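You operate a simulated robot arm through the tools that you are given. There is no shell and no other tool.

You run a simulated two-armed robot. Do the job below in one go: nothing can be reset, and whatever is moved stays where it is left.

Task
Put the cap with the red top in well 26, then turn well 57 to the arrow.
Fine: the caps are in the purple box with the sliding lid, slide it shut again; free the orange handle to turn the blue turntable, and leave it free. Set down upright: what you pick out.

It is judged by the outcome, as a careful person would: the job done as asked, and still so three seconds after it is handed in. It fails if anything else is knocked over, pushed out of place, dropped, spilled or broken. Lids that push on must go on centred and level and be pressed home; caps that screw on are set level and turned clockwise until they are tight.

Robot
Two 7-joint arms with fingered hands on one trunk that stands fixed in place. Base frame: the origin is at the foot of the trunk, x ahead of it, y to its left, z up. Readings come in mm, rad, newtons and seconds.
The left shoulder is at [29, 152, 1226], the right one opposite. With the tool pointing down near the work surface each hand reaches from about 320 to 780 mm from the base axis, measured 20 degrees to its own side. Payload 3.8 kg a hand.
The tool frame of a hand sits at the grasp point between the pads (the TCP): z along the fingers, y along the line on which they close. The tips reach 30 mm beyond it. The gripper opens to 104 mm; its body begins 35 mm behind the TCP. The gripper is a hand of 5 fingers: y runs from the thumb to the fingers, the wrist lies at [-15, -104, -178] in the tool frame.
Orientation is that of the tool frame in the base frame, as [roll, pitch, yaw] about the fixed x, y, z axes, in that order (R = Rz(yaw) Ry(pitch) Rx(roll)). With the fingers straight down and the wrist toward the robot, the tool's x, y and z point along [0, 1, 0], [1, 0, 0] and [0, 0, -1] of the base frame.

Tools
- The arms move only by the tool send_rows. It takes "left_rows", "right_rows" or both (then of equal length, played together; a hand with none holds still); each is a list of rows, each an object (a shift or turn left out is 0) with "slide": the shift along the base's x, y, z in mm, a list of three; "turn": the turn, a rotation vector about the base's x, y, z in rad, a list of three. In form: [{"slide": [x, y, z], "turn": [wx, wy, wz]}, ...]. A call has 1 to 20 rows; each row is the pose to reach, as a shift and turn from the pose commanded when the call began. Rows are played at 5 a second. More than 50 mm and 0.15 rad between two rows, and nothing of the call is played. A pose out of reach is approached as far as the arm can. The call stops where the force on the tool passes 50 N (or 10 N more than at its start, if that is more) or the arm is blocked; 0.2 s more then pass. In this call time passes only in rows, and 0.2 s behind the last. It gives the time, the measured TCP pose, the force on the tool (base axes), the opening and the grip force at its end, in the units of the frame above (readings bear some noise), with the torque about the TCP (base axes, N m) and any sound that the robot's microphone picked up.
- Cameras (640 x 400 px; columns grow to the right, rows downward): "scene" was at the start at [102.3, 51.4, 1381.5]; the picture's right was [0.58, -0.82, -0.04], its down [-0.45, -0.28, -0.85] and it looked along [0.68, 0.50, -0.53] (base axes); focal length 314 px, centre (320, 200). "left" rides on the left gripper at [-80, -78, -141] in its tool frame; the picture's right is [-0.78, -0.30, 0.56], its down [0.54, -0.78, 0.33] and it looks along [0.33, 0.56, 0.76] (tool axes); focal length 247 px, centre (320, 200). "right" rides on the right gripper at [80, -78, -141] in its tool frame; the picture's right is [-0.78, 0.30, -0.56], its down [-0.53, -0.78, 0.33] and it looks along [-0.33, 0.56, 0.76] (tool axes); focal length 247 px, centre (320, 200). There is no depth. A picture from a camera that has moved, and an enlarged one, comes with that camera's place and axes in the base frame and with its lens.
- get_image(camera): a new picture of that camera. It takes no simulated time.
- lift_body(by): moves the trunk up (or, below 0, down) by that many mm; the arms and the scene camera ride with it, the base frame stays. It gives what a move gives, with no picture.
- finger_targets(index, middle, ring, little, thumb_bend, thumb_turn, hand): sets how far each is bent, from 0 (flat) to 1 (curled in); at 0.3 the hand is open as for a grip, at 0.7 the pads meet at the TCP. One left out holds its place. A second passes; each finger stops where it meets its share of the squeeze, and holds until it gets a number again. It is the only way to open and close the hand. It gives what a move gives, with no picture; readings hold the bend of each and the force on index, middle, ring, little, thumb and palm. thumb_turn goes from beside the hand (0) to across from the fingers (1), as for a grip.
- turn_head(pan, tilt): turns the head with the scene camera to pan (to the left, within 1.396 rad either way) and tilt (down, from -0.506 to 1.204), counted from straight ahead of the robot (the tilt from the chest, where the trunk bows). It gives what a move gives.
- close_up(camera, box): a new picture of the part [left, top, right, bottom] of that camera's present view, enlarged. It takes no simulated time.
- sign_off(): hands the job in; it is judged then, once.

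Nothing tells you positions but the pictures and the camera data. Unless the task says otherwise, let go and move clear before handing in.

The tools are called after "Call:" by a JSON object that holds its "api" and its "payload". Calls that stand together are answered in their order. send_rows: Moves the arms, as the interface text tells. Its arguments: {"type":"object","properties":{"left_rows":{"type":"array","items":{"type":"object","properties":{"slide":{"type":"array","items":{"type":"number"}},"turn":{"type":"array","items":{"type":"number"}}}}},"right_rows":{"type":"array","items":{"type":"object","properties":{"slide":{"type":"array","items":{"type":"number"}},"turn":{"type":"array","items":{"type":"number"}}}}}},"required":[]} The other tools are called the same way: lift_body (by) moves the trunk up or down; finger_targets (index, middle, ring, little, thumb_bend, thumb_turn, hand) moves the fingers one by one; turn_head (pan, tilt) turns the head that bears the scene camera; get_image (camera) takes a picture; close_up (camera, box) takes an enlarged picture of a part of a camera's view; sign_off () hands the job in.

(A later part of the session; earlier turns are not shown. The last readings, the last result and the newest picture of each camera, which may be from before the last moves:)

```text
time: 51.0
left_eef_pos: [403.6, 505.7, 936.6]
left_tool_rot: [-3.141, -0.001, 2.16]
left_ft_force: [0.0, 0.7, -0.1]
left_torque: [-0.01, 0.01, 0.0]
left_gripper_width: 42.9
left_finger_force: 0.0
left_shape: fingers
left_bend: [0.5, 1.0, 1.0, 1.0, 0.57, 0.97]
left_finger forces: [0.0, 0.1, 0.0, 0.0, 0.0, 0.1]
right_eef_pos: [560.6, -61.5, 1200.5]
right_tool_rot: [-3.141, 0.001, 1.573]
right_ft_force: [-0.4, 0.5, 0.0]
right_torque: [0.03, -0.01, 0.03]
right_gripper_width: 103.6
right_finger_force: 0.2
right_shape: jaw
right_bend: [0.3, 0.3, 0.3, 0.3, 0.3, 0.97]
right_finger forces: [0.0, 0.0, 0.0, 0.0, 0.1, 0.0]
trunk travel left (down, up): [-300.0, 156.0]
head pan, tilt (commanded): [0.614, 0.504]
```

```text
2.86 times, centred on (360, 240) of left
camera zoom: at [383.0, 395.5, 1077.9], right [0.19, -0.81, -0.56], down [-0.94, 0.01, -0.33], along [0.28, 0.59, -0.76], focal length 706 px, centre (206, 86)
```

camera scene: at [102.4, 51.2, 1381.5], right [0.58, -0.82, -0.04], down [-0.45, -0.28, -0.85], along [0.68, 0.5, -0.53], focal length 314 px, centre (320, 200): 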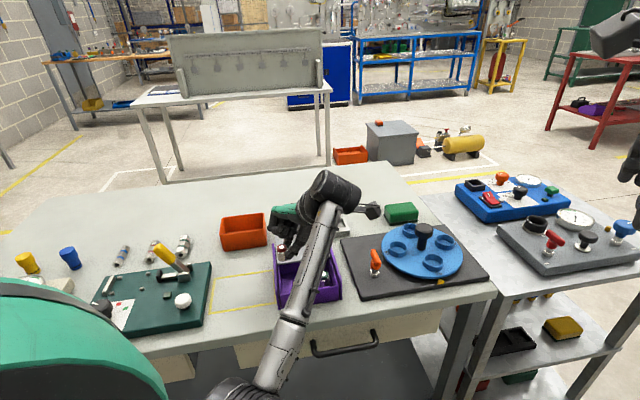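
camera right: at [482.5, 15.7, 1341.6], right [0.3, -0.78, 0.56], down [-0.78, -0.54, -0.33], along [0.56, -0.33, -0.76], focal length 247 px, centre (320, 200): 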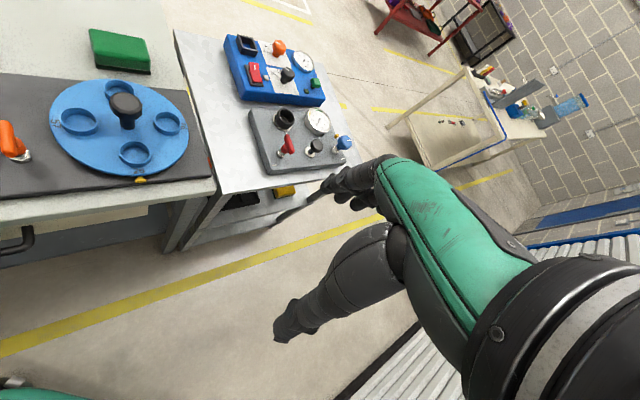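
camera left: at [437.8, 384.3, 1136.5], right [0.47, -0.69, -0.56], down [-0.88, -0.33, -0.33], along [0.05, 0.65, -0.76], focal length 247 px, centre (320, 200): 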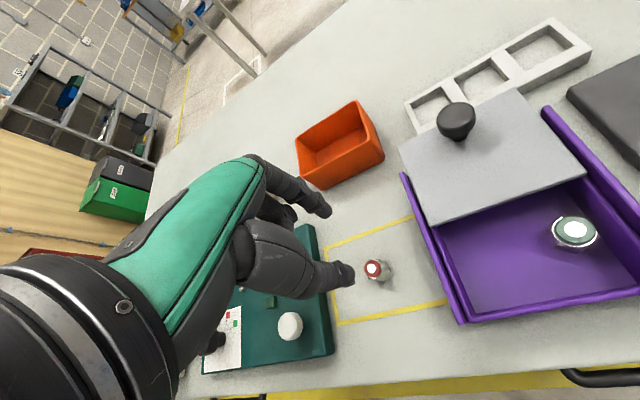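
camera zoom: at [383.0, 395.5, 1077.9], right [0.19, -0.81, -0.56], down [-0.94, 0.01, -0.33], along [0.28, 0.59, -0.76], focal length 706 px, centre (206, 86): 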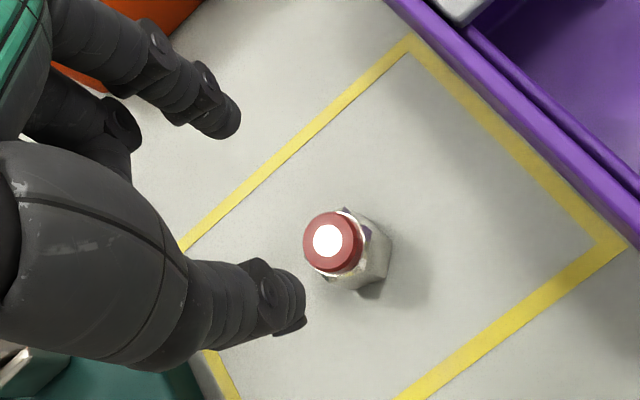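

Alignment is within 2 mm. I'll descend around the cap.

Call:
{"api": "send_rows", "payload": {"left_rows": [{"slide": [0, 0, -20]}, {"slide": [0, 0, -40]}, {"slide": [0, 0, -58]}, {"slide": [0, 0, -68]}]}}

Call:
{"api": "close_up", "payload": {"camera": "left", "box": [280, 170, 400, 290]}}

Call:
{"api": "close_up", "payload": {"camera": "scene", "box": [225, 240, 295, 310]}}

```text
time: 52.0
left_eef_pos: [406.3, 506.0, 868.1]
left_tool_rot: [3.14, 0.001, 2.159]
left_ft_force: [0.1, 0.5, -0.1]
left_torque: [-0.01, -0.03, -0.01]
left_gripper_width: 42.8
left_finger_force: 0.1
left_shape: fingers
left_bend: [0.5, 1.0, 1.0, 1.0, 0.57, 0.97]
left_finger forces: [0.1, 0.0, 0.1, 0.0, 0.0, 0.0]
right_eef_pos: [559.3, -61.4, 1199.4]
right_tool_rot: [-3.14, 0.0, 1.571]
right_ft_force: [-0.5, 0.6, -0.9]
right_torque: [0.02, 0.02, 0.0]
right_gripper_width: 104.1
right_finger_force: 0.0
right_shape: jaw
right_bend: [0.3, 0.3, 0.3, 0.3, 0.3, 0.97]
right_finger forces: [0.1, 0.0, 0.0, 0.1, 0.0, 0.0]
trunk travel left (down, up): [-300.0, 156.0]
head pan, tilt (commanded): [0.614, 0.504]
```

```text
3.33 times, centred on (340, 230) of left
camera zoom: at [384.5, 395.5, 1009.6], right [0.19, -0.81, -0.56], down [-0.94, 0.01, -0.33], along [0.28, 0.59, -0.76], focal length 823 px, centre (253, 100)
```

zoom: 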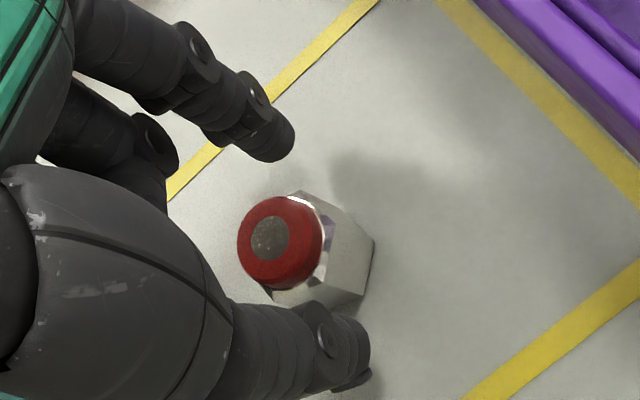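

```text
5.71 times, centred on (260, 275) of scene
camera zoom: at [102.3, 51.3, 1381.5], right [0.58, -0.82, -0.04], down [-0.45, -0.28, -0.85], along [0.68, 0.5, -0.53], focal length 1792 px, centre (663, -229)
```

zoom: 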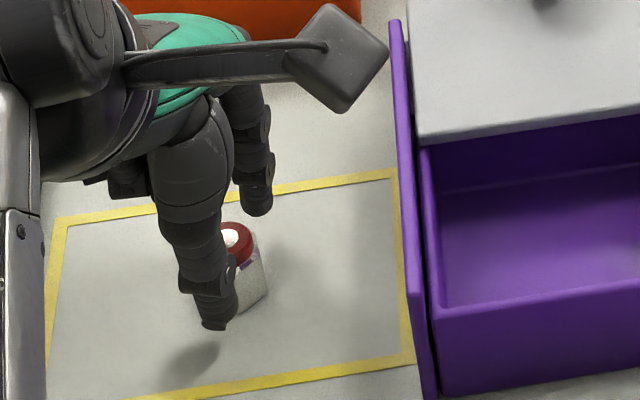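

The cap is between the open digits. I'll find the bench height by gently touching down with the fingertips.

Call:
{"api": "send_rows", "payload": {"left_rows": [{"slide": [0, 0, -4]}, {"slide": [0, 0, -8]}, {"slide": [0, 0, -10]}]}}

Call:
{"api": "send_rows", "payload": {"left_rows": [{"slide": [0, 0, -1]}, {"slide": [0, 0, -2.5]}]}}

Call:
{"api": "close_up", "payload": {"camera": "scene", "box": [225, 240, 295, 310]}}

```text
time: 52.8
left_eef_pos: [405.2, 506.9, 858.1]
left_tool_rot: [-3.141, 0.0, 2.16]
left_ft_force: [0.3, -0.8, 0.4]
left_torque: [0.01, 0.03, -0.02]
left_gripper_width: 42.7
left_finger_force: 0.1
left_shape: fingers
left_bend: [0.5, 1.0, 1.0, 1.0, 0.57, 0.97]
left_finger forces: [0.0, 0.0, 0.0, 0.0, 0.0, 0.0]
right_eef_pos: [560.0, -62.6, 1200.6]
right_tool_rot: [-3.138, 0.0, 1.572]
right_ft_force: [-0.6, 0.3, 0.0]
right_torque: [0.02, -0.02, -0.02]
right_gripper_width: 104.1
right_finger_force: 0.1
right_shape: jaw
right_bend: [0.3, 0.3, 0.3, 0.3, 0.3, 0.97]
right_finger forces: [0.0, 0.1, 0.0, 0.0, 0.0, 0.0]
trunk travel left (down, up): [-300.0, 156.0]
head pan, tilt (commanded): [0.614, 0.504]
```

```text
time: 53.4
left_eef_pos: [404.9, 506.8, 856.0]
left_tool_rot: [3.141, -0.001, 2.161]
left_ft_force: [-0.3, 0.0, -0.8]
left_torque: [0.0, 0.0, -0.01]
left_gripper_width: 42.4
left_finger_force: 0.2
left_shape: fingers
left_bend: [0.5, 1.0, 1.0, 1.0, 0.57, 0.97]
left_finger forces: [0.0, 0.0, 0.1, 0.0, 0.0, 0.0]
right_eef_pos: [560.5, -61.2, 1201.0]
right_tool_rot: [-3.14, -0.001, 1.572]
right_ft_force: [-1.0, 0.2, -0.1]
right_torque: [0.0, 0.02, 0.01]
right_gripper_width: 103.9
right_finger_force: 0.1
right_shape: jaw
right_bend: [0.3, 0.3, 0.3, 0.3, 0.3, 0.97]
right_finger forces: [0.0, 0.0, 0.0, 0.1, 0.1, 0.1]
trunk travel left (down, up): [-300.0, 156.0]
head pan, tilt (commanded): [0.614, 0.504]
```

```text
5.71 times, centred on (260, 275) of scene
camera zoom: at [102.2, 51.3, 1381.5], right [0.58, -0.82, -0.04], down [-0.45, -0.28, -0.85], along [0.68, 0.5, -0.53], focal length 1792 px, centre (663, -229)
```

zoom: 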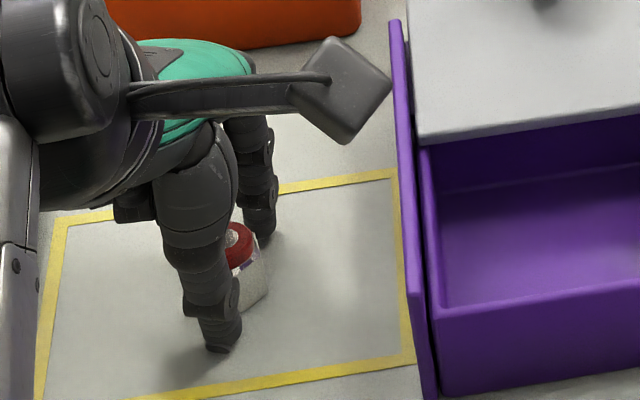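

Not touching yet; I'll continue down in small steps.

Call:
{"api": "send_rows", "payload": {"left_rows": [{"slide": [0, 0, -1.5]}, {"slide": [0, 0, -3]}]}}

Call:
{"api": "send_rows", "payload": {"left_rows": [{"slide": [0, 0, -1]}, {"slide": [0, 0, -2]}]}}

Call:
{"api": "send_rows", "payload": {"left_rows": [{"slide": [0, 0, -1]}, {"slide": [0, 0, -2]}]}}

```text
time: 54.0
left_eef_pos: [407.2, 506.5, 854.2]
left_tool_rot: [-3.14, -0.004, 2.161]
left_ft_force: [-0.2, -0.6, 0.1]
left_torque: [0.02, 0.05, 0.01]
left_gripper_width: 42.7
left_finger_force: 0.4
left_shape: fingers
left_bend: [0.5, 1.0, 1.0, 1.0, 0.57, 0.97]
left_finger forces: [0.2, 0.1, 0.0, 0.0, 0.0, 0.1]
right_eef_pos: [560.7, -61.9, 1200.1]
right_tool_rot: [-3.14, 0.001, 1.573]
right_ft_force: [0.1, -0.6, -0.4]
right_torque: [0.02, -0.02, 0.0]
right_gripper_width: 103.9
right_finger_force: 0.0
right_shape: jaw
right_bend: [0.3, 0.3, 0.3, 0.3, 0.3, 0.97]
right_finger forces: [0.0, 0.0, 0.1, 0.0, 0.0, 0.1]
trunk travel left (down, up): [-300.0, 156.0]
head pan, tilt (commanded): [0.614, 0.504]
```

```text
time: 54.6
left_eef_pos: [406.2, 506.5, 853.0]
left_tool_rot: [3.138, -0.001, 2.161]
left_ft_force: [-0.4, 0.3, 8.5]
left_torque: [-0.05, 0.0, 0.04]
left_gripper_width: 42.3
left_finger_force: 4.4
left_shape: fingers
left_bend: [0.5, 1.0, 1.0, 1.0, 0.57, 0.98]
left_finger forces: [3.4, 0.1, 0.0, 0.0, 5.1, 0.0]
right_eef_pos: [559.2, -62.1, 1200.4]
right_tool_rot: [-3.141, 0.0, 1.572]
right_ft_force: [0.3, 0.2, 0.1]
right_torque: [-0.02, -0.01, 0.0]
right_gripper_width: 104.1
right_finger_force: 0.1
right_shape: jaw
right_bend: [0.3, 0.3, 0.3, 0.3, 0.3, 0.97]
right_finger forces: [0.0, 0.0, 0.0, 0.0, 0.0, 0.1]
trunk travel left (down, up): [-300.0, 156.0]
head pan, tilt (commanded): [0.614, 0.504]
```

```text
time: 55.2
left_eef_pos: [404.9, 504.3, 852.5]
left_tool_rot: [3.132, -0.001, 2.16]
left_ft_force: [-0.1, 1.2, 24.8]
left_torque: [-0.45, 0.47, -0.01]
left_gripper_width: 42.2
left_finger_force: 12.7
left_shape: fingers
left_bend: [0.5, 1.0, 1.0, 1.0, 0.59, 0.98]
left_finger forces: [0.9, 0.0, 0.0, 0.0, 24.1, 0.0]
right_eef_pos: [558.9, -63.3, 1203.7]
right_tool_rot: [3.139, -0.002, 1.573]
right_ft_force: [-0.6, 0.3, 0.6]
right_torque: [0.01, 0.01, 0.0]
right_gripper_width: 104.2
right_finger_force: 0.0
right_shape: jaw
right_bend: [0.3, 0.3, 0.3, 0.3, 0.3, 0.97]
right_finger forces: [0.1, 0.1, 0.1, 0.1, 0.1, 0.0]
trunk travel left (down, up): [-300.0, 156.0]
head pan, tilt (commanded): [0.614, 0.504]
```

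Fingertips touch the bench at tool height about 853.5. I'll raise to have the tips about 15 mm above the bench and check the cap is undisturbed.

Call:
{"api": "send_rows", "payload": {"left_rows": [{"slide": [0, 0, 5]}, {"slide": [0, 0, 12]}, {"slide": [0, 0, 20]}]}}

Call:
{"api": "close_up", "payload": {"camera": "left", "box": [280, 170, 400, 290]}}

Call:
{"api": "close_up", "payload": {"camera": "scene", "box": [225, 240, 295, 310]}}

```text
time: 56.0
left_eef_pos: [404.0, 503.5, 868.6]
left_tool_rot: [-3.139, -0.001, 2.159]
left_ft_force: [-0.4, -0.7, 0.0]
left_torque: [-0.02, 0.03, 0.02]
left_gripper_width: 42.9
left_finger_force: 0.1
left_shape: fingers
left_bend: [0.5, 1.0, 1.0, 1.0, 0.57, 0.98]
left_finger forces: [0.1, 0.0, 0.1, 0.0, 0.0, 0.0]
right_eef_pos: [560.7, -62.5, 1201.4]
right_tool_rot: [-3.141, 0.001, 1.572]
right_ft_force: [-0.8, 0.2, -0.3]
right_torque: [0.02, 0.01, 0.0]
right_gripper_width: 103.8
right_finger_force: 0.2
right_shape: jaw
right_bend: [0.3, 0.3, 0.3, 0.3, 0.3, 0.97]
right_finger forces: [0.0, 0.0, 0.1, 0.1, 0.1, 0.0]
trunk travel left (down, up): [-300.0, 156.0]
head pan, tilt (commanded): [0.614, 0.504]
```

```text
3.33 times, centred on (340, 230) of left
camera zoom: at [383.5, 393.9, 1008.4], right [0.18, -0.81, -0.56], down [-0.94, 0.01, -0.33], along [0.27, 0.59, -0.76], focal length 823 px, centre (253, 100)
```

zoom: 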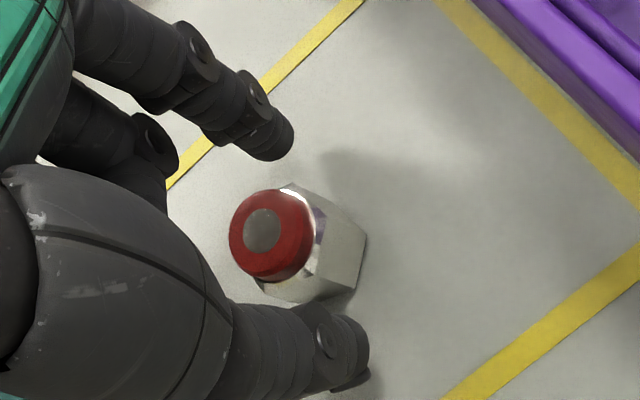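

```text
5.71 times, centred on (260, 275) of scene
camera zoom: at [101.9, 50.8, 1381.5], right [0.58, -0.82, -0.04], down [-0.45, -0.28, -0.85], along [0.68, 0.5, -0.53], focal length 1792 px, centre (663, -229)
```

zoom: 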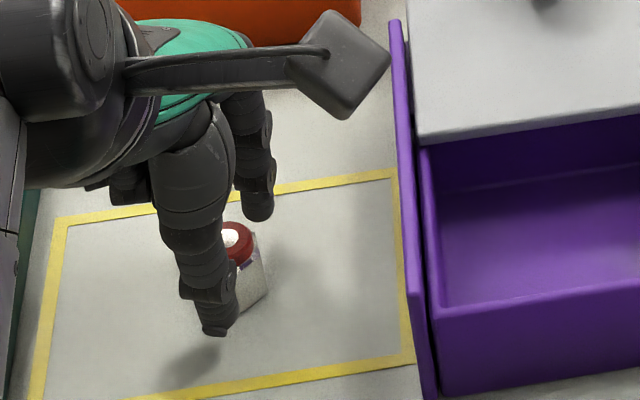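

The cap is undisturbed; I'll re-centre by a few millimetres and close the pinch on it.

Call:
{"api": "send_rows", "payload": {"left_rows": [{"slide": [1.1, 3.6, 0]}]}}

Call:
{"api": "finger_targets", "payload": {"hand": "left", "index": 0.57, "thumb_bend": 0.64}}

Call:
{"api": "close_up", "payload": {"camera": "left", "box": [280, 170, 400, 290]}}

```text
time: 56.4
left_eef_pos: [407.3, 509.5, 867.5]
left_tool_rot: [-3.139, -0.002, 2.161]
left_ft_force: [-0.2, 0.5, -0.1]
left_torque: [-0.04, -0.02, 0.03]
left_gripper_width: 43.1
left_finger_force: 0.1
left_shape: fingers
left_bend: [0.5, 1.0, 1.0, 1.0, 0.57, 0.98]
left_finger forces: [0.1, 0.0, 0.0, 0.0, 0.1, 0.1]
right_eef_pos: [561.3, -62.4, 1200.3]
right_tool_rot: [-3.14, 0.001, 1.573]
right_ft_force: [-0.9, -0.3, 0.3]
right_torque: [0.01, 0.0, 0.01]
right_gripper_width: 104.0
right_finger_force: 0.1
right_shape: jaw
right_bend: [0.3, 0.3, 0.3, 0.3, 0.3, 0.97]
right_finger forces: [0.0, 0.1, 0.0, 0.0, 0.1, 0.0]
trunk travel left (down, up): [-300.0, 156.0]
head pan, tilt (commanded): [0.614, 0.504]
```

```text
time: 57.4
left_eef_pos: [406.4, 508.6, 868.0]
left_tool_rot: [-3.141, -0.001, 2.161]
left_ft_force: [0.1, 0.0, 0.3]
left_torque: [0.01, 0.0, 0.02]
left_gripper_width: 26.9
left_finger_force: 0.2
left_shape: fingers
left_bend: [0.56, 1.0, 1.0, 1.0, 0.64, 0.98]
left_finger forces: [0.0, 0.0, 0.0, 0.0, 0.1, 0.1]
right_eef_pos: [560.4, -62.4, 1201.6]
right_tool_rot: [-3.139, -0.001, 1.575]
right_ft_force: [0.0, 0.8, -0.5]
right_torque: [0.01, 0.03, 0.01]
right_gripper_width: 103.8
right_finger_force: 0.0
right_shape: jaw
right_bend: [0.3, 0.3, 0.3, 0.3, 0.3, 0.97]
right_finger forces: [0.1, 0.0, 0.0, 0.0, 0.0, 0.1]
trunk travel left (down, up): [-300.0, 156.0]
head pan, tilt (commanded): [0.614, 0.504]
```

```text
3.33 times, centred on (340, 230) of left
camera zoom: at [385.5, 398.5, 1009.2], right [0.19, -0.81, -0.56], down [-0.94, 0.01, -0.33], along [0.28, 0.59, -0.76], focal length 823 px, centre (253, 100)
```

zoom: 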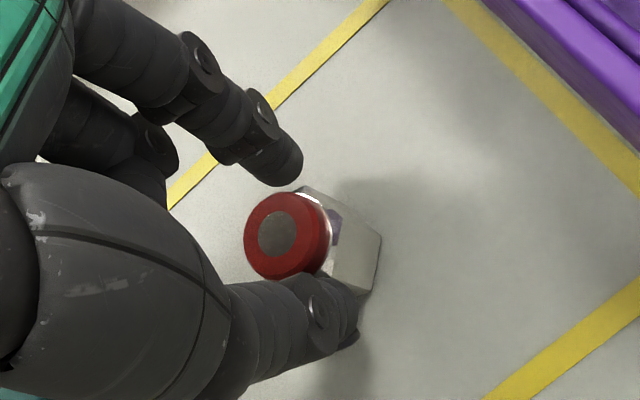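

Well centred now. I'll close fully on the hex and squeeze.

Call:
{"api": "finger_targets", "payload": {"hand": "left", "index": 0.62, "thumb_bend": 0.68}}

Call:
{"api": "finger_targets", "payload": {"hand": "left", "index": 0.71, "thumb_bend": 0.77}}

Call:
{"api": "close_up", "payload": {"camera": "left", "box": [280, 170, 400, 290]}}

Call:
{"api": "close_up", "payload": {"camera": "scene", "box": [235, 250, 285, 300]}}

```text
time: 58.4
left_eef_pos: [406.4, 509.2, 868.8]
left_tool_rot: [-3.141, -0.001, 2.16]
left_ft_force: [-0.5, -0.1, 0.0]
left_torque: [0.0, 0.0, -0.01]
left_gripper_width: 20.8
left_finger_force: 2.4
left_shape: fingers
left_bend: [0.59, 1.0, 1.0, 1.0, 0.66, 0.97]
left_finger forces: [2.2, 0.0, 0.0, 0.0, 2.2, 0.1]
right_eef_pos: [560.5, -62.2, 1200.2]
right_tool_rot: [-3.14, -0.002, 1.573]
right_ft_force: [0.2, -0.5, -0.5]
right_torque: [0.03, 0.01, -0.02]
right_gripper_width: 103.6
right_finger_force: 0.1
right_shape: jaw
right_bend: [0.3, 0.3, 0.3, 0.3, 0.3, 0.97]
right_finger forces: [0.1, 0.0, 0.0, 0.0, 0.0, 0.1]
trunk travel left (down, up): [-300.0, 156.0]
head pan, tilt (commanded): [0.614, 0.504]
```

```text
time: 59.4
left_eef_pos: [406.0, 508.8, 868.6]
left_tool_rot: [3.142, -0.001, 2.16]
left_ft_force: [0.9, 0.1, 0.4]
left_torque: [0.03, 0.0, 0.0]
left_gripper_width: 18.3
left_finger_force: 10.4
left_shape: fingers
left_bend: [0.58, 1.0, 1.0, 1.0, 0.69, 0.97]
left_finger forces: [10.8, 0.0, 0.0, 0.0, 10.8, 0.0]
right_eef_pos: [560.6, -60.4, 1201.7]
right_tool_rot: [-3.14, -0.001, 1.571]
right_ft_force: [-0.7, 0.8, 0.0]
right_torque: [-0.01, -0.04, 0.02]
right_gripper_width: 103.9
right_finger_force: 0.0
right_shape: jaw
right_bend: [0.3, 0.3, 0.3, 0.3, 0.3, 0.97]
right_finger forces: [0.1, 0.1, 0.0, 0.1, 0.0, 0.1]
trunk travel left (down, up): [-300.0, 156.0]
head pan, tilt (commanded): [0.614, 0.504]
```

```text
3.33 times, centred on (340, 230) of left
camera zoom: at [385.5, 398.5, 1009.2], right [0.19, -0.81, -0.56], down [-0.94, 0.01, -0.33], along [0.28, 0.59, -0.76], focal length 823 px, centre (253, 100)
```

zoom: 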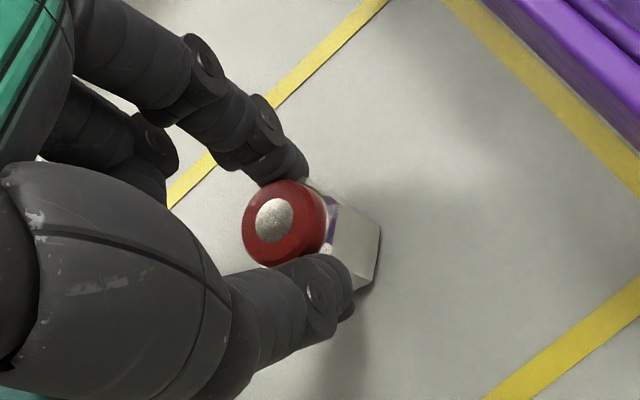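

```text
8.00 times, centred on (260, 275) of scene
camera zoom: at [102.3, 51.3, 1381.5], right [0.58, -0.82, -0.04], down [-0.45, -0.28, -0.85], along [0.68, 0.5, -0.53], focal length 2509 px, centre (800, -400)
```

zoom: 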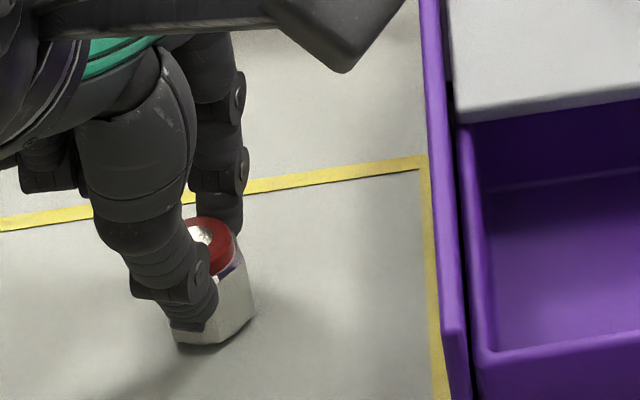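

Firm grip at about 11 N per digit. I'll lift slightly and check that the cap hangs straight.

Call:
{"api": "send_rows", "payload": {"left_rows": [{"slide": [0, 0, 4]}, {"slide": [0, 0, 12]}, {"slide": [0, 0, 25]}]}}

Call:
{"api": "close_up", "payload": {"camera": "left", "box": [280, 170, 400, 290]}}

Call:
{"api": "close_up", "payload": {"camera": "scene", "box": [235, 235, 285, 285]}}

```text
time: 60.2
left_eef_pos: [405.7, 510.4, 893.8]
left_tool_rot: [-3.141, 0.001, 2.159]
left_ft_force: [-1.0, 0.5, -0.5]
left_torque: [-0.02, -0.03, 0.03]
left_gripper_width: 18.4
left_finger_force: 10.8
left_shape: fingers
left_bend: [0.58, 1.0, 1.0, 1.0, 0.69, 0.97]
left_finger forces: [10.8, 0.0, 0.0, 0.1, 10.6, 0.1]
right_eef_pos: [560.0, -61.7, 1199.9]
right_tool_rot: [-3.139, 0.0, 1.574]
right_ft_force: [0.2, -0.7, 0.0]
right_torque: [-0.03, 0.01, 0.0]
right_gripper_width: 103.9
right_finger_force: 0.1
right_shape: jaw
right_bend: [0.3, 0.3, 0.3, 0.3, 0.3, 0.97]
right_finger forces: [0.1, 0.0, 0.1, 0.0, 0.1, 0.1]
trunk travel left (down, up): [-300.0, 156.0]
head pan, tilt (commanded): [0.614, 0.504]
```

```text
3.33 times, centred on (340, 230) of left
camera zoom: at [385.3, 399.1, 1034.5], right [0.19, -0.81, -0.56], down [-0.94, 0.01, -0.33], along [0.28, 0.59, -0.76], focal length 823 px, centre (253, 100)
```

zoom: 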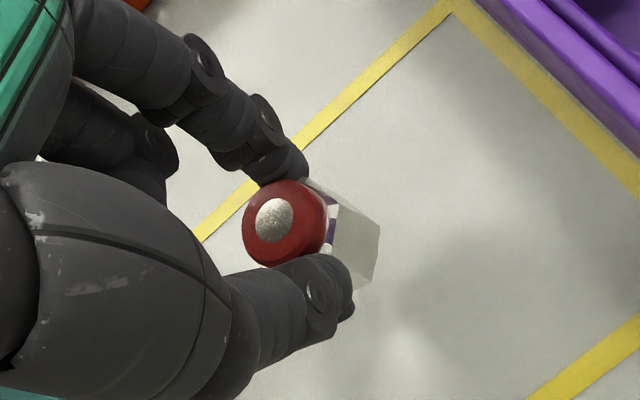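

```text
8.00 times, centred on (260, 260) of scene
camera zoom: at [102.3, 51.3, 1381.5], right [0.58, -0.82, -0.04], down [-0.45, -0.28, -0.85], along [0.68, 0.5, -0.53], focal length 2509 px, centre (800, -280)
```

zoom: 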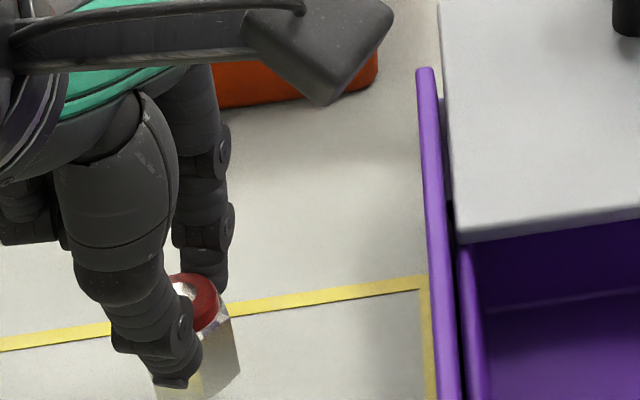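

The cap hangs upright. I'll raise it and carry it over to the turntable, hovering near well 26.

Call:
{"api": "send_rows", "payload": {"left_rows": [{"slide": [0, 0, 30]}, {"slide": [0, 0, 65]}, {"slide": [0, 0, 95]}, {"slide": [25, -32, 95], "turn": [0, 0, -0.024]}, {"slide": [52, -66, 95], "turn": [0, 0, -0.05]}, {"slide": [80, -101, 95], "turn": [0, 0, -0.075]}, {"slide": [108, -136, 95], "turn": [0, 0, -0.1]}, {"slide": [136, -172, 95], "turn": [0, 0, -0.125]}, {"slide": [164, -208, 95], "turn": [0, 0, -0.15]}, {"slide": [192, -244, 95], "turn": [0, 0, -0.175]}, {"slide": [220, -280, 95], "turn": [0, 0, -0.2]}, {"slide": [247, -314, 95], "turn": [0, 0, -0.225]}, {"slide": [268, -340, 95], "turn": [0, 0, -0.244]}]}}

Call:
{"api": "get_image", "payload": {"camera": "left"}}

Call:
{"api": "close_up", "payload": {"camera": "scene", "box": [340, 180, 500, 320]}}

Call:
{"api": "close_up", "payload": {"camera": "right", "box": [0, 20, 240, 220]}}

```text
time: 63.0
left_eef_pos: [675.9, 169.7, 990.3]
left_tool_rot: [-3.14, -0.001, 1.917]
left_ft_force: [0.0, 0.5, -0.4]
left_torque: [-0.01, 0.03, 0.0]
left_gripper_width: 18.4
left_finger_force: 10.1
left_shape: fingers
left_bend: [0.58, 1.0, 1.0, 1.0, 0.69, 0.97]
left_finger forces: [10.7, 0.1, 0.0, 0.1, 10.5, 0.0]
right_eef_pos: [560.5, -62.1, 1200.0]
right_tool_rot: [-3.14, 0.001, 1.571]
right_ft_force: [-0.5, 0.7, -0.2]
right_torque: [-0.03, -0.02, -0.01]
right_gripper_width: 104.2
right_finger_force: 0.1
right_shape: jaw
right_bend: [0.3, 0.3, 0.3, 0.3, 0.3, 0.97]
right_finger forces: [0.0, 0.0, 0.0, 0.0, 0.1, 0.0]
trunk travel left (down, up): [-300.0, 156.0]
head pan, tilt (commanded): [0.614, 0.504]
```

```text
taken
camera left: at [629.6, 68.2, 1131.2], right [-0.02, -0.83, -0.56], down [-0.91, 0.24, -0.33], along [0.41, 0.5, -0.76], focal length 247 px, centre (320, 200)
```

left: 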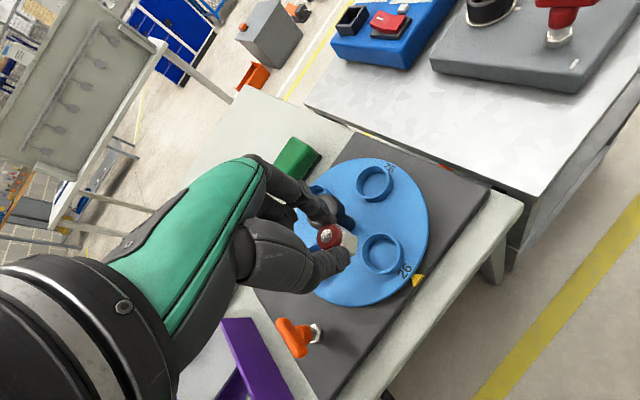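

```text
2.86 times, centred on (420, 250) of scene
camera zoom: at [103.0, 50.5, 1381.5], right [0.58, -0.82, -0.04], down [-0.45, -0.28, -0.85], along [0.68, 0.51, -0.53], focal length 896 px, centre (34, 57)
```

zoom: 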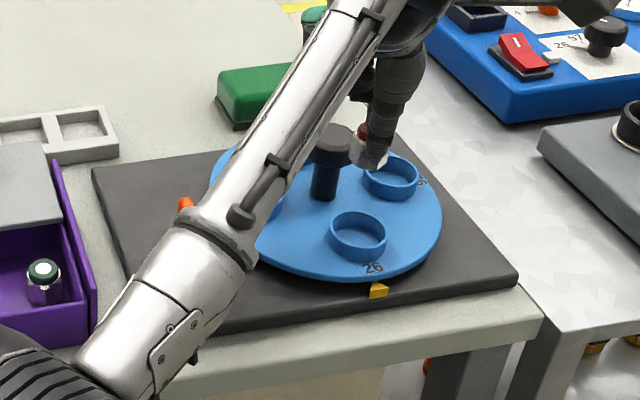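

```text
2.00 times, centred on (120, 120) of right
camera zoom: at [483.1, 16.5, 1341.4], right [0.3, -0.78, 0.56], down [-0.78, -0.54, -0.33], along [0.56, -0.33, -0.76], focal length 494 px, centre (720, 360)
```

zoom: 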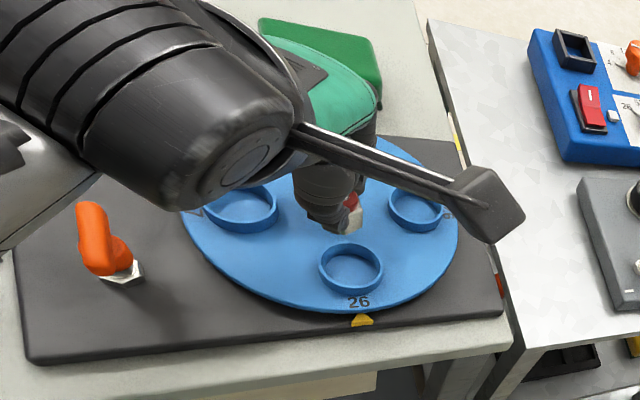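

Well 26 is now in the left camera's view; I'll zoom in to localise it.

Call:
{"api": "close_up", "payload": {"camera": "left", "box": [290, 150, 450, 310]}}

Call:
{"api": "close_up", "payload": {"camera": "left", "box": [350, 220, 430, 290]}}

```text
2.50 times, centred on (370, 230) of left
camera zoom: at [629.6, 68.2, 1131.2], right [-0.02, -0.83, -0.56], down [-0.91, 0.24, -0.33], along [0.41, 0.5, -0.76], focal length 617 px, centre (195, 125)
```

zoom: 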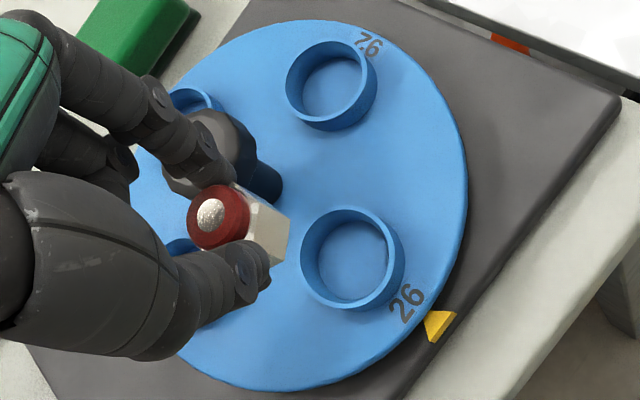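

```text
5.71 times, centred on (390, 255) of left
camera zoom: at [629.6, 68.2, 1131.2], right [-0.02, -0.83, -0.56], down [-0.91, 0.24, -0.33], along [0.41, 0.5, -0.76], focal length 1411 px, centre (-80, -114)
```

zoom: 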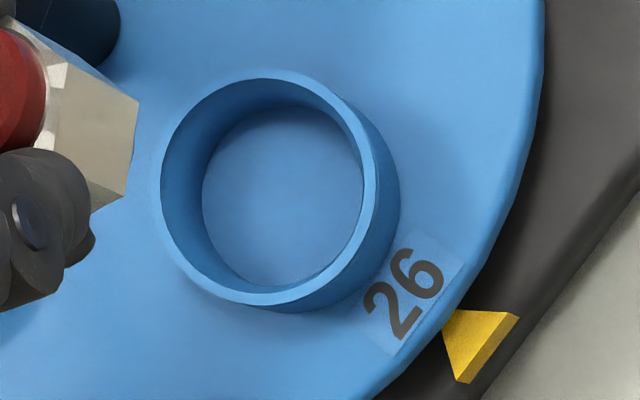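

Well 26's ring is centred at about (689.5, 164) with its top near z 863. I'll shift over it and descend partway, then check centring.

Call:
{"api": "send_rows", "payload": {"left_rows": [{"slide": [4.6, -6.3, 0]}, {"slide": [4.6, -6.3, -25]}, {"slide": [4.6, -6.3, -50]}, {"slide": [4.6, -6.3, -62]}]}}

Call:
{"api": "close_up", "payload": {"camera": "left", "box": [280, 170, 420, 310]}}

Call:
{"api": "close_up", "payload": {"camera": "scene", "box": [395, 215, 475, 285]}}

Call:
{"api": "close_up", "payload": {"camera": "right", "box": [80, 60, 200, 190]}}

```text
time: 64.0
left_eef_pos: [681.5, 162.9, 926.4]
left_tool_rot: [-3.141, 0.0, 1.917]
left_ft_force: [0.1, -0.4, -1.2]
left_torque: [0.01, 0.02, -0.04]
left_gripper_width: 18.2
left_finger_force: 10.6
left_shape: fingers
left_bend: [0.58, 1.0, 1.0, 1.0, 0.69, 0.97]
left_finger forces: [10.5, 0.0, 0.0, 0.0, 10.6, 0.0]
right_eef_pos: [560.6, -62.6, 1200.4]
right_tool_rot: [-3.14, 0.001, 1.571]
right_ft_force: [-0.3, 0.5, -0.2]
right_torque: [0.02, 0.04, -0.01]
right_gripper_width: 103.8
right_finger_force: 0.0
right_shape: jaw
right_bend: [0.3, 0.3, 0.3, 0.3, 0.3, 0.97]
right_finger forces: [0.0, 0.1, 0.1, 0.0, 0.1, 0.0]
trunk travel left (down, up): [-300.0, 156.0]
head pan, tilt (commanded): [0.614, 0.504]
```

```text
2.86 times, centred on (350, 240) of left
camera zoom: at [634.2, 61.1, 1067.3], right [-0.02, -0.83, -0.56], down [-0.91, 0.24, -0.33], along [0.41, 0.5, -0.76], focal length 706 px, centre (234, 86)
```

zoom: 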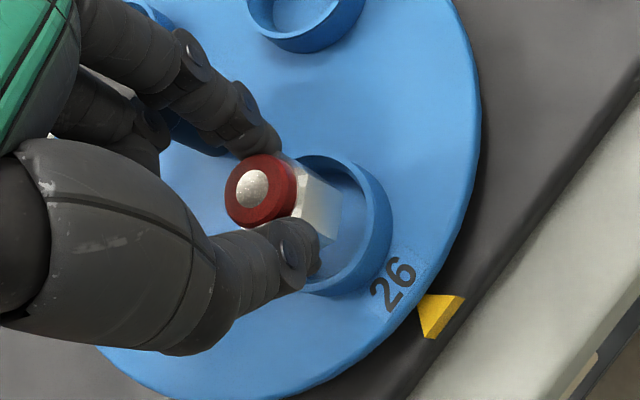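

```text
5.71 times, centred on (435, 250) of scene
camera zoom: at [102.6, 51.1, 1381.5], right [0.58, -0.82, -0.04], down [-0.45, -0.28, -0.85], along [0.68, 0.5, -0.53], focal length 1792 px, centre (-337, -86)
```

zoom: 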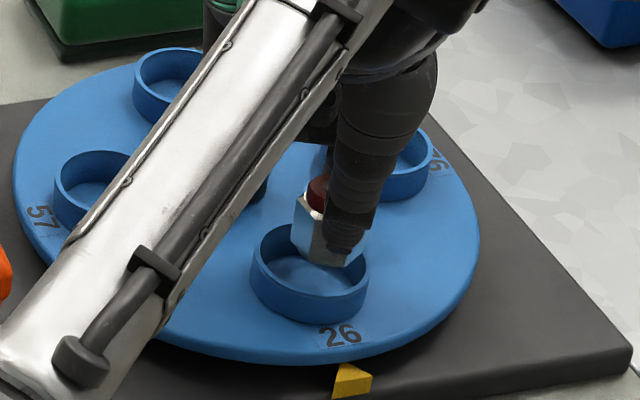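

```text
3.08 times, centred on (140, 125) of right
camera zoom: at [482.7, 17.1, 1341.5], right [0.3, -0.78, 0.56], down [-0.78, -0.54, -0.33], along [0.56, -0.33, -0.76], focal length 760 px, centre (874, 431)
```

zoom: 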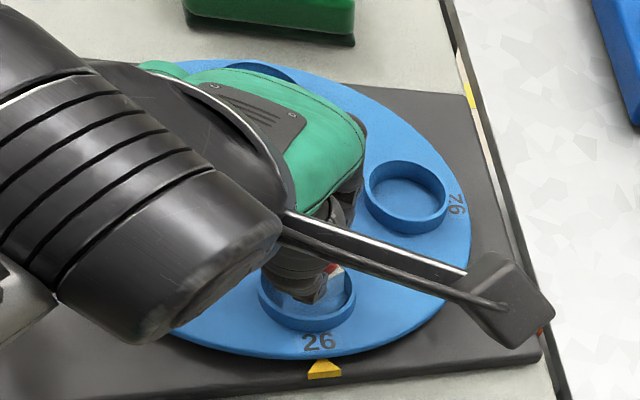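

The cap is just above the ring. I'll zoom further to fine-tune the centring before entering the well.

Call:
{"api": "close_up", "payload": {"camera": "scene", "box": [422, 235, 472, 280]}}

Call:
{"api": "close_up", "payload": {"camera": "left", "box": [320, 210, 400, 290]}}

Call:
{"api": "close_up", "payload": {"camera": "right", "box": [125, 120, 185, 180]}}

```text
8.89 times, centred on (447, 258) of scene
camera zoom: at [102.6, 51.1, 1381.5], right [0.58, -0.82, -0.04], down [-0.45, -0.28, -0.85], along [0.68, 0.5, -0.53], focal length 2788 px, centre (-809, -311)
```

zoom: 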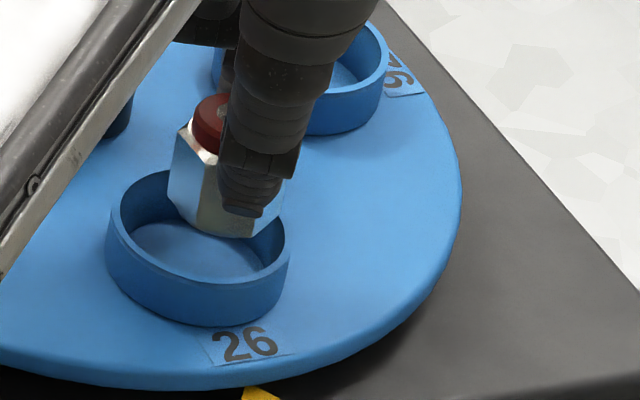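

```text
5.00 times, centred on (360, 250) of left
camera zoom: at [634.2, 61.1, 1067.3], right [-0.02, -0.83, -0.56], down [-0.91, 0.24, -0.33], along [0.41, 0.5, -0.76], focal length 1235 px, centre (120, -50)
```

zoom: 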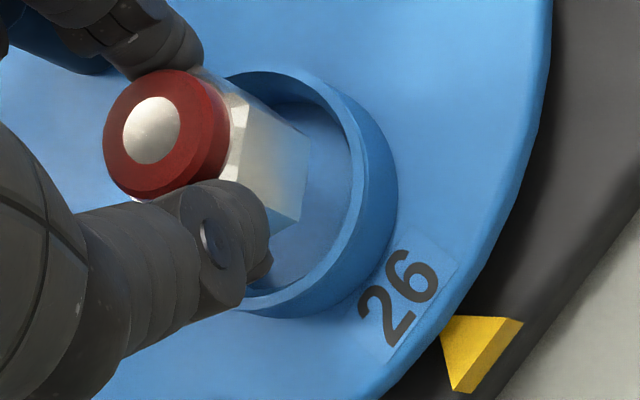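

```text
6.67 times, centred on (155, 150) of right
camera zoom: at [482.7, 17.1, 1341.5], right [0.3, -0.78, 0.56], down [-0.78, -0.54, -0.33], along [0.56, -0.33, -0.76], focal length 1646 px, centre (1420, 533)
```

zoom: 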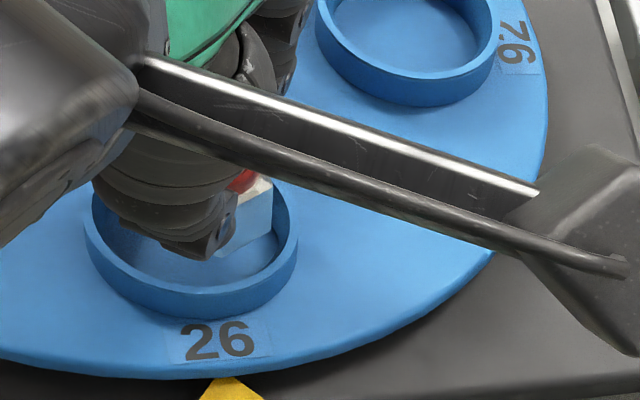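

Both views say the cap is about 4 mm off toward the right; I'll correct that and lower towards the disc.

Call:
{"api": "send_rows", "payload": {"left_rows": [{"slide": [-2.2, 3.9, 0]}, {"slide": [-2.2, 3.9, -6]}]}}

Call:
{"api": "close_up", "payload": {"camera": "scene", "box": [422, 235, 472, 280]}}

Call:
{"api": "close_up", "payload": {"camera": "left", "box": [320, 210, 400, 290]}}

```text
time: 64.6
left_eef_pos: [677.4, 168.5, 921.0]
left_tool_rot: [-3.141, -0.001, 1.916]
left_ft_force: [-0.8, 0.8, -1.0]
left_torque: [0.01, 0.02, -0.01]
left_gripper_width: 18.2
left_finger_force: 10.2
left_shape: fingers
left_bend: [0.58, 1.0, 1.0, 1.0, 0.69, 0.97]
left_finger forces: [10.5, 0.0, 0.1, 0.0, 10.5, 0.0]
right_eef_pos: [559.9, -61.3, 1199.5]
right_tool_rot: [-3.14, -0.001, 1.573]
right_ft_force: [0.6, -0.8, -0.1]
right_torque: [-0.03, -0.04, 0.02]
right_gripper_width: 104.0
right_finger_force: 0.0
right_shape: jaw
right_bend: [0.3, 0.3, 0.3, 0.3, 0.3, 0.97]
right_finger forces: [0.1, 0.0, 0.1, 0.0, 0.0, 0.1]
trunk travel left (down, up): [-300.0, 156.0]
head pan, tilt (commanded): [0.614, 0.504]
```

```text
8.89 times, centred on (447, 258) of scene
camera zoom: at [102.6, 51.2, 1381.5], right [0.58, -0.82, -0.04], down [-0.45, -0.28, -0.85], along [0.68, 0.5, -0.53], focal length 2788 px, centre (-809, -311)
```

zoom: 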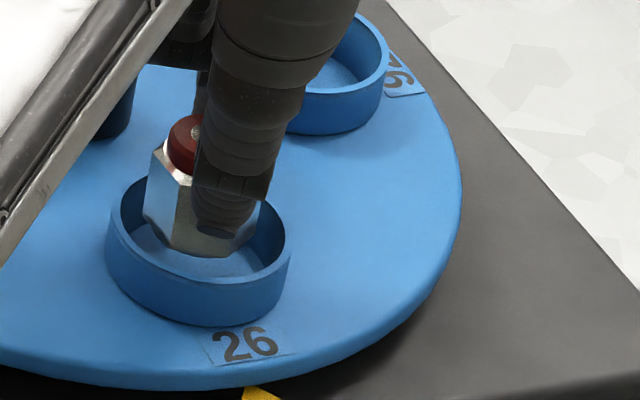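

```text
5.00 times, centred on (360, 250) of left
camera zoom: at [630.7, 65.4, 1061.0], right [-0.02, -0.83, -0.56], down [-0.91, 0.24, -0.33], along [0.41, 0.5, -0.76], focal length 1235 px, centre (120, -50)
```

zoom: 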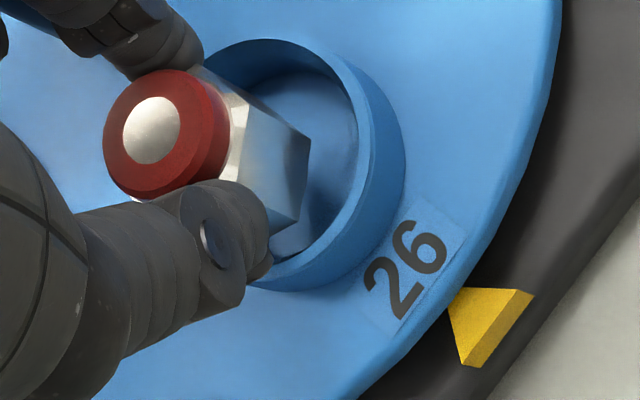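

Centred within about 2 mm in both views. I'll lower the cap into the well in small steps.

Call:
{"api": "send_rows", "payload": {"left_rows": [{"slide": [0, 0, -4]}, {"slide": [0, 0, -8]}, {"slide": [0, 0, -11]}]}}

Call:
{"api": "send_rows", "payload": {"left_rows": [{"slide": [0, 0, -1]}, {"slide": [0, 0, -2]}]}}

Call:
{"api": "close_up", "payload": {"camera": "scene", "box": [422, 235, 472, 280]}}

Call:
{"api": "close_up", "payload": {"camera": "left", "box": [320, 210, 400, 290]}}

```text
time: 65.4
left_eef_pos: [677.9, 166.2, 907.6]
left_tool_rot: [-3.14, -0.002, 1.919]
left_ft_force: [0.0, 0.4, -0.1]
left_torque: [0.0, 0.01, -0.01]
left_gripper_width: 18.3
left_finger_force: 10.3
left_shape: fingers
left_bend: [0.58, 1.0, 1.0, 1.0, 0.69, 0.97]
left_finger forces: [10.6, 0.0, 0.0, 0.0, 10.4, 0.0]
right_eef_pos: [560.4, -62.0, 1200.4]
right_tool_rot: [-3.141, 0.0, 1.574]
right_ft_force: [0.0, 0.8, 0.4]
right_torque: [0.0, 0.04, -0.03]
right_gripper_width: 103.7
right_finger_force: 0.0
right_shape: jaw
right_bend: [0.3, 0.3, 0.3, 0.3, 0.3, 0.97]
right_finger forces: [0.0, 0.0, 0.0, 0.1, 0.0, 0.0]
trunk travel left (down, up): [-300.0, 156.0]
head pan, tilt (commanded): [0.614, 0.504]
```

```text
time: 66.0
left_eef_pos: [676.6, 167.8, 906.3]
left_tool_rot: [-3.141, -0.003, 1.916]
left_ft_force: [1.3, -0.3, -1.0]
left_torque: [-0.01, -0.02, 0.02]
left_gripper_width: 18.1
left_finger_force: 10.7
left_shape: fingers
left_bend: [0.58, 1.0, 1.0, 1.0, 0.69, 0.97]
left_finger forces: [11.0, 0.0, 0.0, 0.0, 10.3, 0.0]
right_eef_pos: [560.8, -62.3, 1200.3]
right_tool_rot: [-3.138, 0.002, 1.574]
right_ft_force: [-0.3, 0.2, 0.4]
right_torque: [0.03, -0.01, 0.0]
right_gripper_width: 103.9
right_finger_force: 0.0
right_shape: jaw
right_bend: [0.3, 0.3, 0.3, 0.3, 0.3, 0.97]
right_finger forces: [0.1, 0.1, 0.1, 0.0, 0.1, 0.1]
trunk travel left (down, up): [-300.0, 156.0]
head pan, tilt (commanded): [0.614, 0.504]
```

```text
8.89 times, centred on (447, 258) of scene
camera zoom: at [102.6, 51.2, 1381.5], right [0.58, -0.82, -0.04], down [-0.45, -0.28, -0.85], along [0.68, 0.5, -0.53], focal length 2788 px, centre (-809, -311)
```

zoom: 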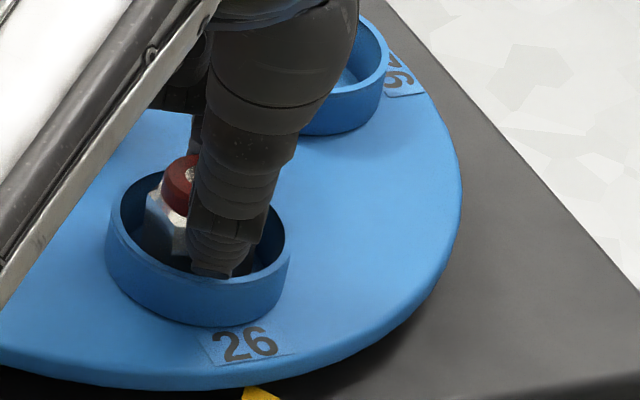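

```text
5.00 times, centred on (360, 250) of left
camera zoom: at [630.2, 64.6, 1047.6], right [-0.02, -0.83, -0.56], down [-0.91, 0.24, -0.33], along [0.41, 0.5, -0.76], focal length 1235 px, centre (120, -50)
```

zoom: 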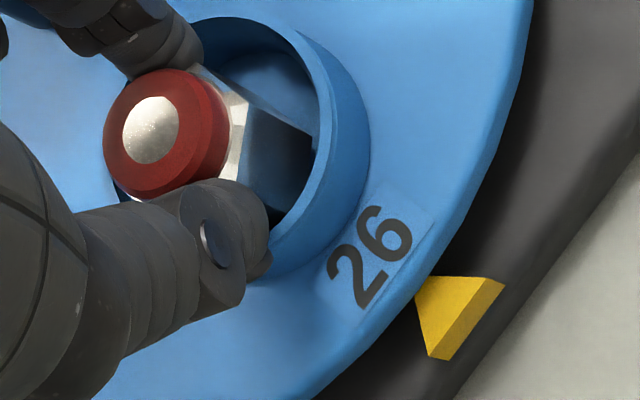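

The cap is inside the ring, with fingertips still above the rim. I'll continue 1 mm at a time until it touches.

Call:
{"api": "send_rows", "payload": {"left_rows": [{"slide": [0, 0, -1]}]}}

Call:
{"api": "send_rows", "payload": {"left_rows": [{"slide": [0, 0, -1]}]}}

Call:
{"api": "send_rows", "payload": {"left_rows": [{"slide": [0, 0, -1]}]}}

```text
time: 66.4
left_eef_pos: [677.6, 167.0, 905.1]
left_tool_rot: [3.141, -0.001, 1.916]
left_ft_force: [1.7, 0.0, 0.6]
left_torque: [0.04, -0.05, 0.02]
left_gripper_width: 18.4
left_finger_force: 10.2
left_shape: fingers
left_bend: [0.58, 1.0, 1.0, 1.0, 0.69, 0.97]
left_finger forces: [11.0, 0.1, 0.0, 0.1, 10.0, 0.1]
right_eef_pos: [561.0, -62.4, 1200.5]
right_tool_rot: [-3.141, 0.001, 1.574]
right_ft_force: [0.0, 0.4, -0.3]
right_torque: [-0.03, -0.01, -0.01]
right_gripper_width: 103.7
right_finger_force: 0.0
right_shape: jaw
right_bend: [0.3, 0.3, 0.3, 0.3, 0.3, 0.97]
right_finger forces: [0.1, 0.0, 0.0, 0.0, 0.0, 0.1]
trunk travel left (down, up): [-300.0, 156.0]
head pan, tilt (commanded): [0.614, 0.504]
```

```text
time: 66.8
left_eef_pos: [677.1, 167.9, 905.8]
left_tool_rot: [-3.141, -0.002, 1.918]
left_ft_force: [0.9, -0.6, -1.4]
left_torque: [0.01, -0.08, -0.04]
left_gripper_width: 18.2
left_finger_force: 10.5
left_shape: fingers
left_bend: [0.58, 1.0, 1.0, 1.0, 0.69, 0.97]
left_finger forces: [11.0, 0.0, 0.0, 0.0, 9.9, 0.1]
right_eef_pos: [561.2, -62.8, 1200.5]
right_tool_rot: [-3.138, 0.0, 1.574]
right_ft_force: [0.1, -1.2, 0.0]
right_torque: [0.02, -0.04, 0.01]
right_gripper_width: 104.1
right_finger_force: 0.1
right_shape: jaw
right_bend: [0.3, 0.3, 0.3, 0.3, 0.3, 0.97]
right_finger forces: [0.0, 0.0, 0.1, 0.0, 0.0, 0.1]
trunk travel left (down, up): [-300.0, 156.0]
head pan, tilt (commanded): [0.614, 0.504]
```

```text
time: 67.2
left_eef_pos: [676.3, 167.4, 905.2]
left_tool_rot: [-3.141, -0.001, 1.916]
left_ft_force: [0.9, -0.5, 0.2]
left_torque: [-0.01, -0.08, -0.02]
left_gripper_width: 18.4
left_finger_force: 10.5
left_shape: fingers
left_bend: [0.58, 1.0, 1.0, 1.0, 0.69, 0.97]
left_finger forces: [11.1, 0.0, 0.0, 0.1, 9.9, 0.1]
right_eef_pos: [561.3, -62.1, 1200.9]
right_tool_rot: [-3.139, -0.001, 1.572]
right_ft_force: [-0.4, 0.5, 0.0]
right_torque: [-0.01, 0.0, 0.03]
right_gripper_width: 103.8
right_finger_force: 0.0
right_shape: jaw
right_bend: [0.3, 0.3, 0.3, 0.3, 0.3, 0.97]
right_finger forces: [0.1, 0.0, 0.0, 0.0, 0.0, 0.1]
trunk travel left (down, up): [-300.0, 156.0]
head pan, tilt (commanded): [0.614, 0.504]
```

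Call:
{"api": "close_up", "payload": {"camera": "scene", "box": [422, 235, 472, 280]}}

Call:
{"api": "close_up", "payload": {"camera": "left", "box": [320, 210, 400, 290]}}

Call:
{"api": "close_up", "payload": {"camera": "right", "box": [115, 110, 185, 180]}}

```text
8.89 times, centred on (447, 258) of scene
camera zoom: at [102.7, 51.1, 1381.5], right [0.58, -0.82, -0.04], down [-0.45, -0.28, -0.85], along [0.68, 0.5, -0.53], focal length 2788 px, centre (-809, -311)
```

zoom: 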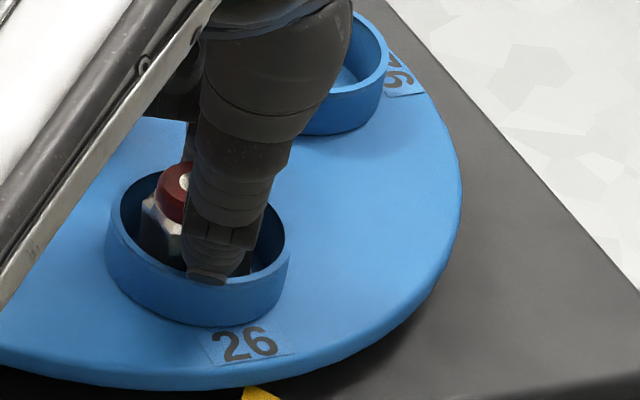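

```text
5.00 times, centred on (360, 250) of left
camera zoom: at [629.6, 65.5, 1045.3], right [-0.02, -0.83, -0.56], down [-0.91, 0.24, -0.33], along [0.41, 0.5, -0.76], focal length 1235 px, centre (120, -50)
```

zoom: 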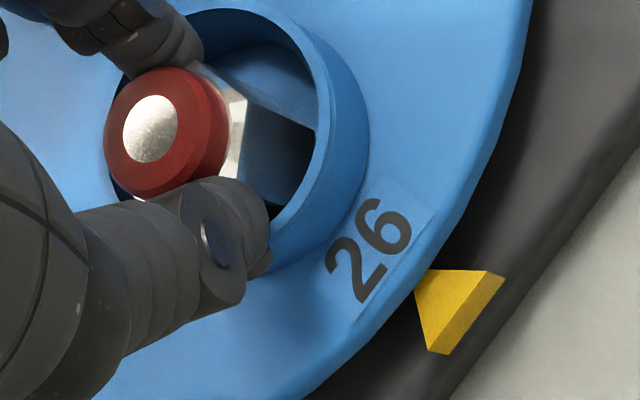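

```text
5.71 times, centred on (150, 145) of right
camera zoom: at [482.8, 17.1, 1341.5], right [0.3, -0.78, 0.56], down [-0.78, -0.54, -0.33], along [0.56, -0.33, -0.76], focal length 1411 px, centre (1291, 514)
```

zoom: 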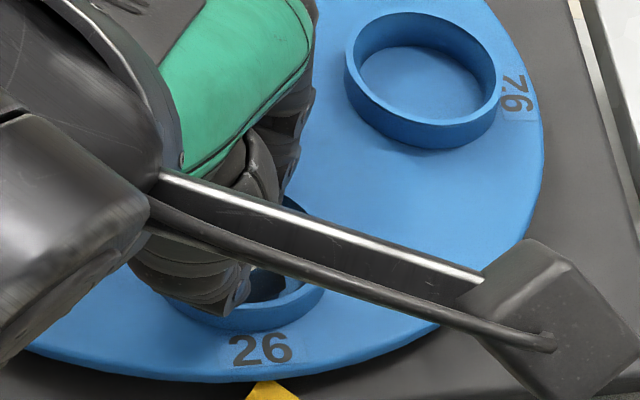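

Cap nearly at the floor of the well and the fingertips just above the rim. Another small step or two until contact is felt.

Call:
{"api": "send_rows", "payload": {"left_rows": [{"slide": [0, 0, -1]}]}}

Call:
{"api": "send_rows", "payload": {"left_rows": [{"slide": [0, 0, -1]}]}}

```text
time: 67.6
left_eef_pos: [675.5, 168.4, 902.2]
left_tool_rot: [-3.14, 0.0, 1.917]
left_ft_force: [2.0, 0.3, 0.2]
left_torque: [-0.04, -0.07, 0.05]
left_gripper_width: 18.3
left_finger_force: 10.9
left_shape: fingers
left_bend: [0.57, 1.0, 1.0, 1.0, 0.7, 0.97]
left_finger forces: [11.3, 0.1, 0.0, 0.0, 9.4, 0.0]
right_eef_pos: [561.2, -60.7, 1199.7]
right_tool_rot: [-3.14, -0.001, 1.572]
right_ft_force: [1.1, -0.7, 0.1]
right_torque: [0.0, -0.04, 0.02]
right_gripper_width: 103.9
right_finger_force: 0.1
right_shape: jaw
right_bend: [0.3, 0.3, 0.3, 0.3, 0.3, 0.97]
right_finger forces: [0.1, 0.1, 0.0, 0.0, 0.0, 0.1]
trunk travel left (down, up): [-300.0, 156.0]
head pan, tilt (commanded): [0.614, 0.504]
```

```text
time: 68.0
left_eef_pos: [676.4, 166.2, 902.4]
left_tool_rot: [3.14, 0.0, 1.916]
left_ft_force: [1.1, -0.5, 2.5]
left_torque: [0.0, -0.09, -0.03]
left_gripper_width: 18.4
left_finger_force: 10.4
left_shape: fingers
left_bend: [0.57, 1.0, 1.0, 1.0, 0.7, 0.97]
left_finger forces: [11.2, 0.1, 0.0, 0.0, 10.2, 0.0]
right_eef_pos: [560.0, -62.7, 1199.9]
right_tool_rot: [3.142, -0.001, 1.572]
right_ft_force: [0.0, 0.3, 0.4]
right_torque: [0.02, -0.01, -0.04]
right_gripper_width: 103.9
right_finger_force: 0.1
right_shape: jaw
right_bend: [0.3, 0.3, 0.3, 0.3, 0.3, 0.97]
right_finger forces: [0.0, 0.1, 0.0, 0.0, 0.0, 0.0]
trunk travel left (down, up): [-300.0, 156.0]
head pan, tilt (commanded): [0.614, 0.504]
```

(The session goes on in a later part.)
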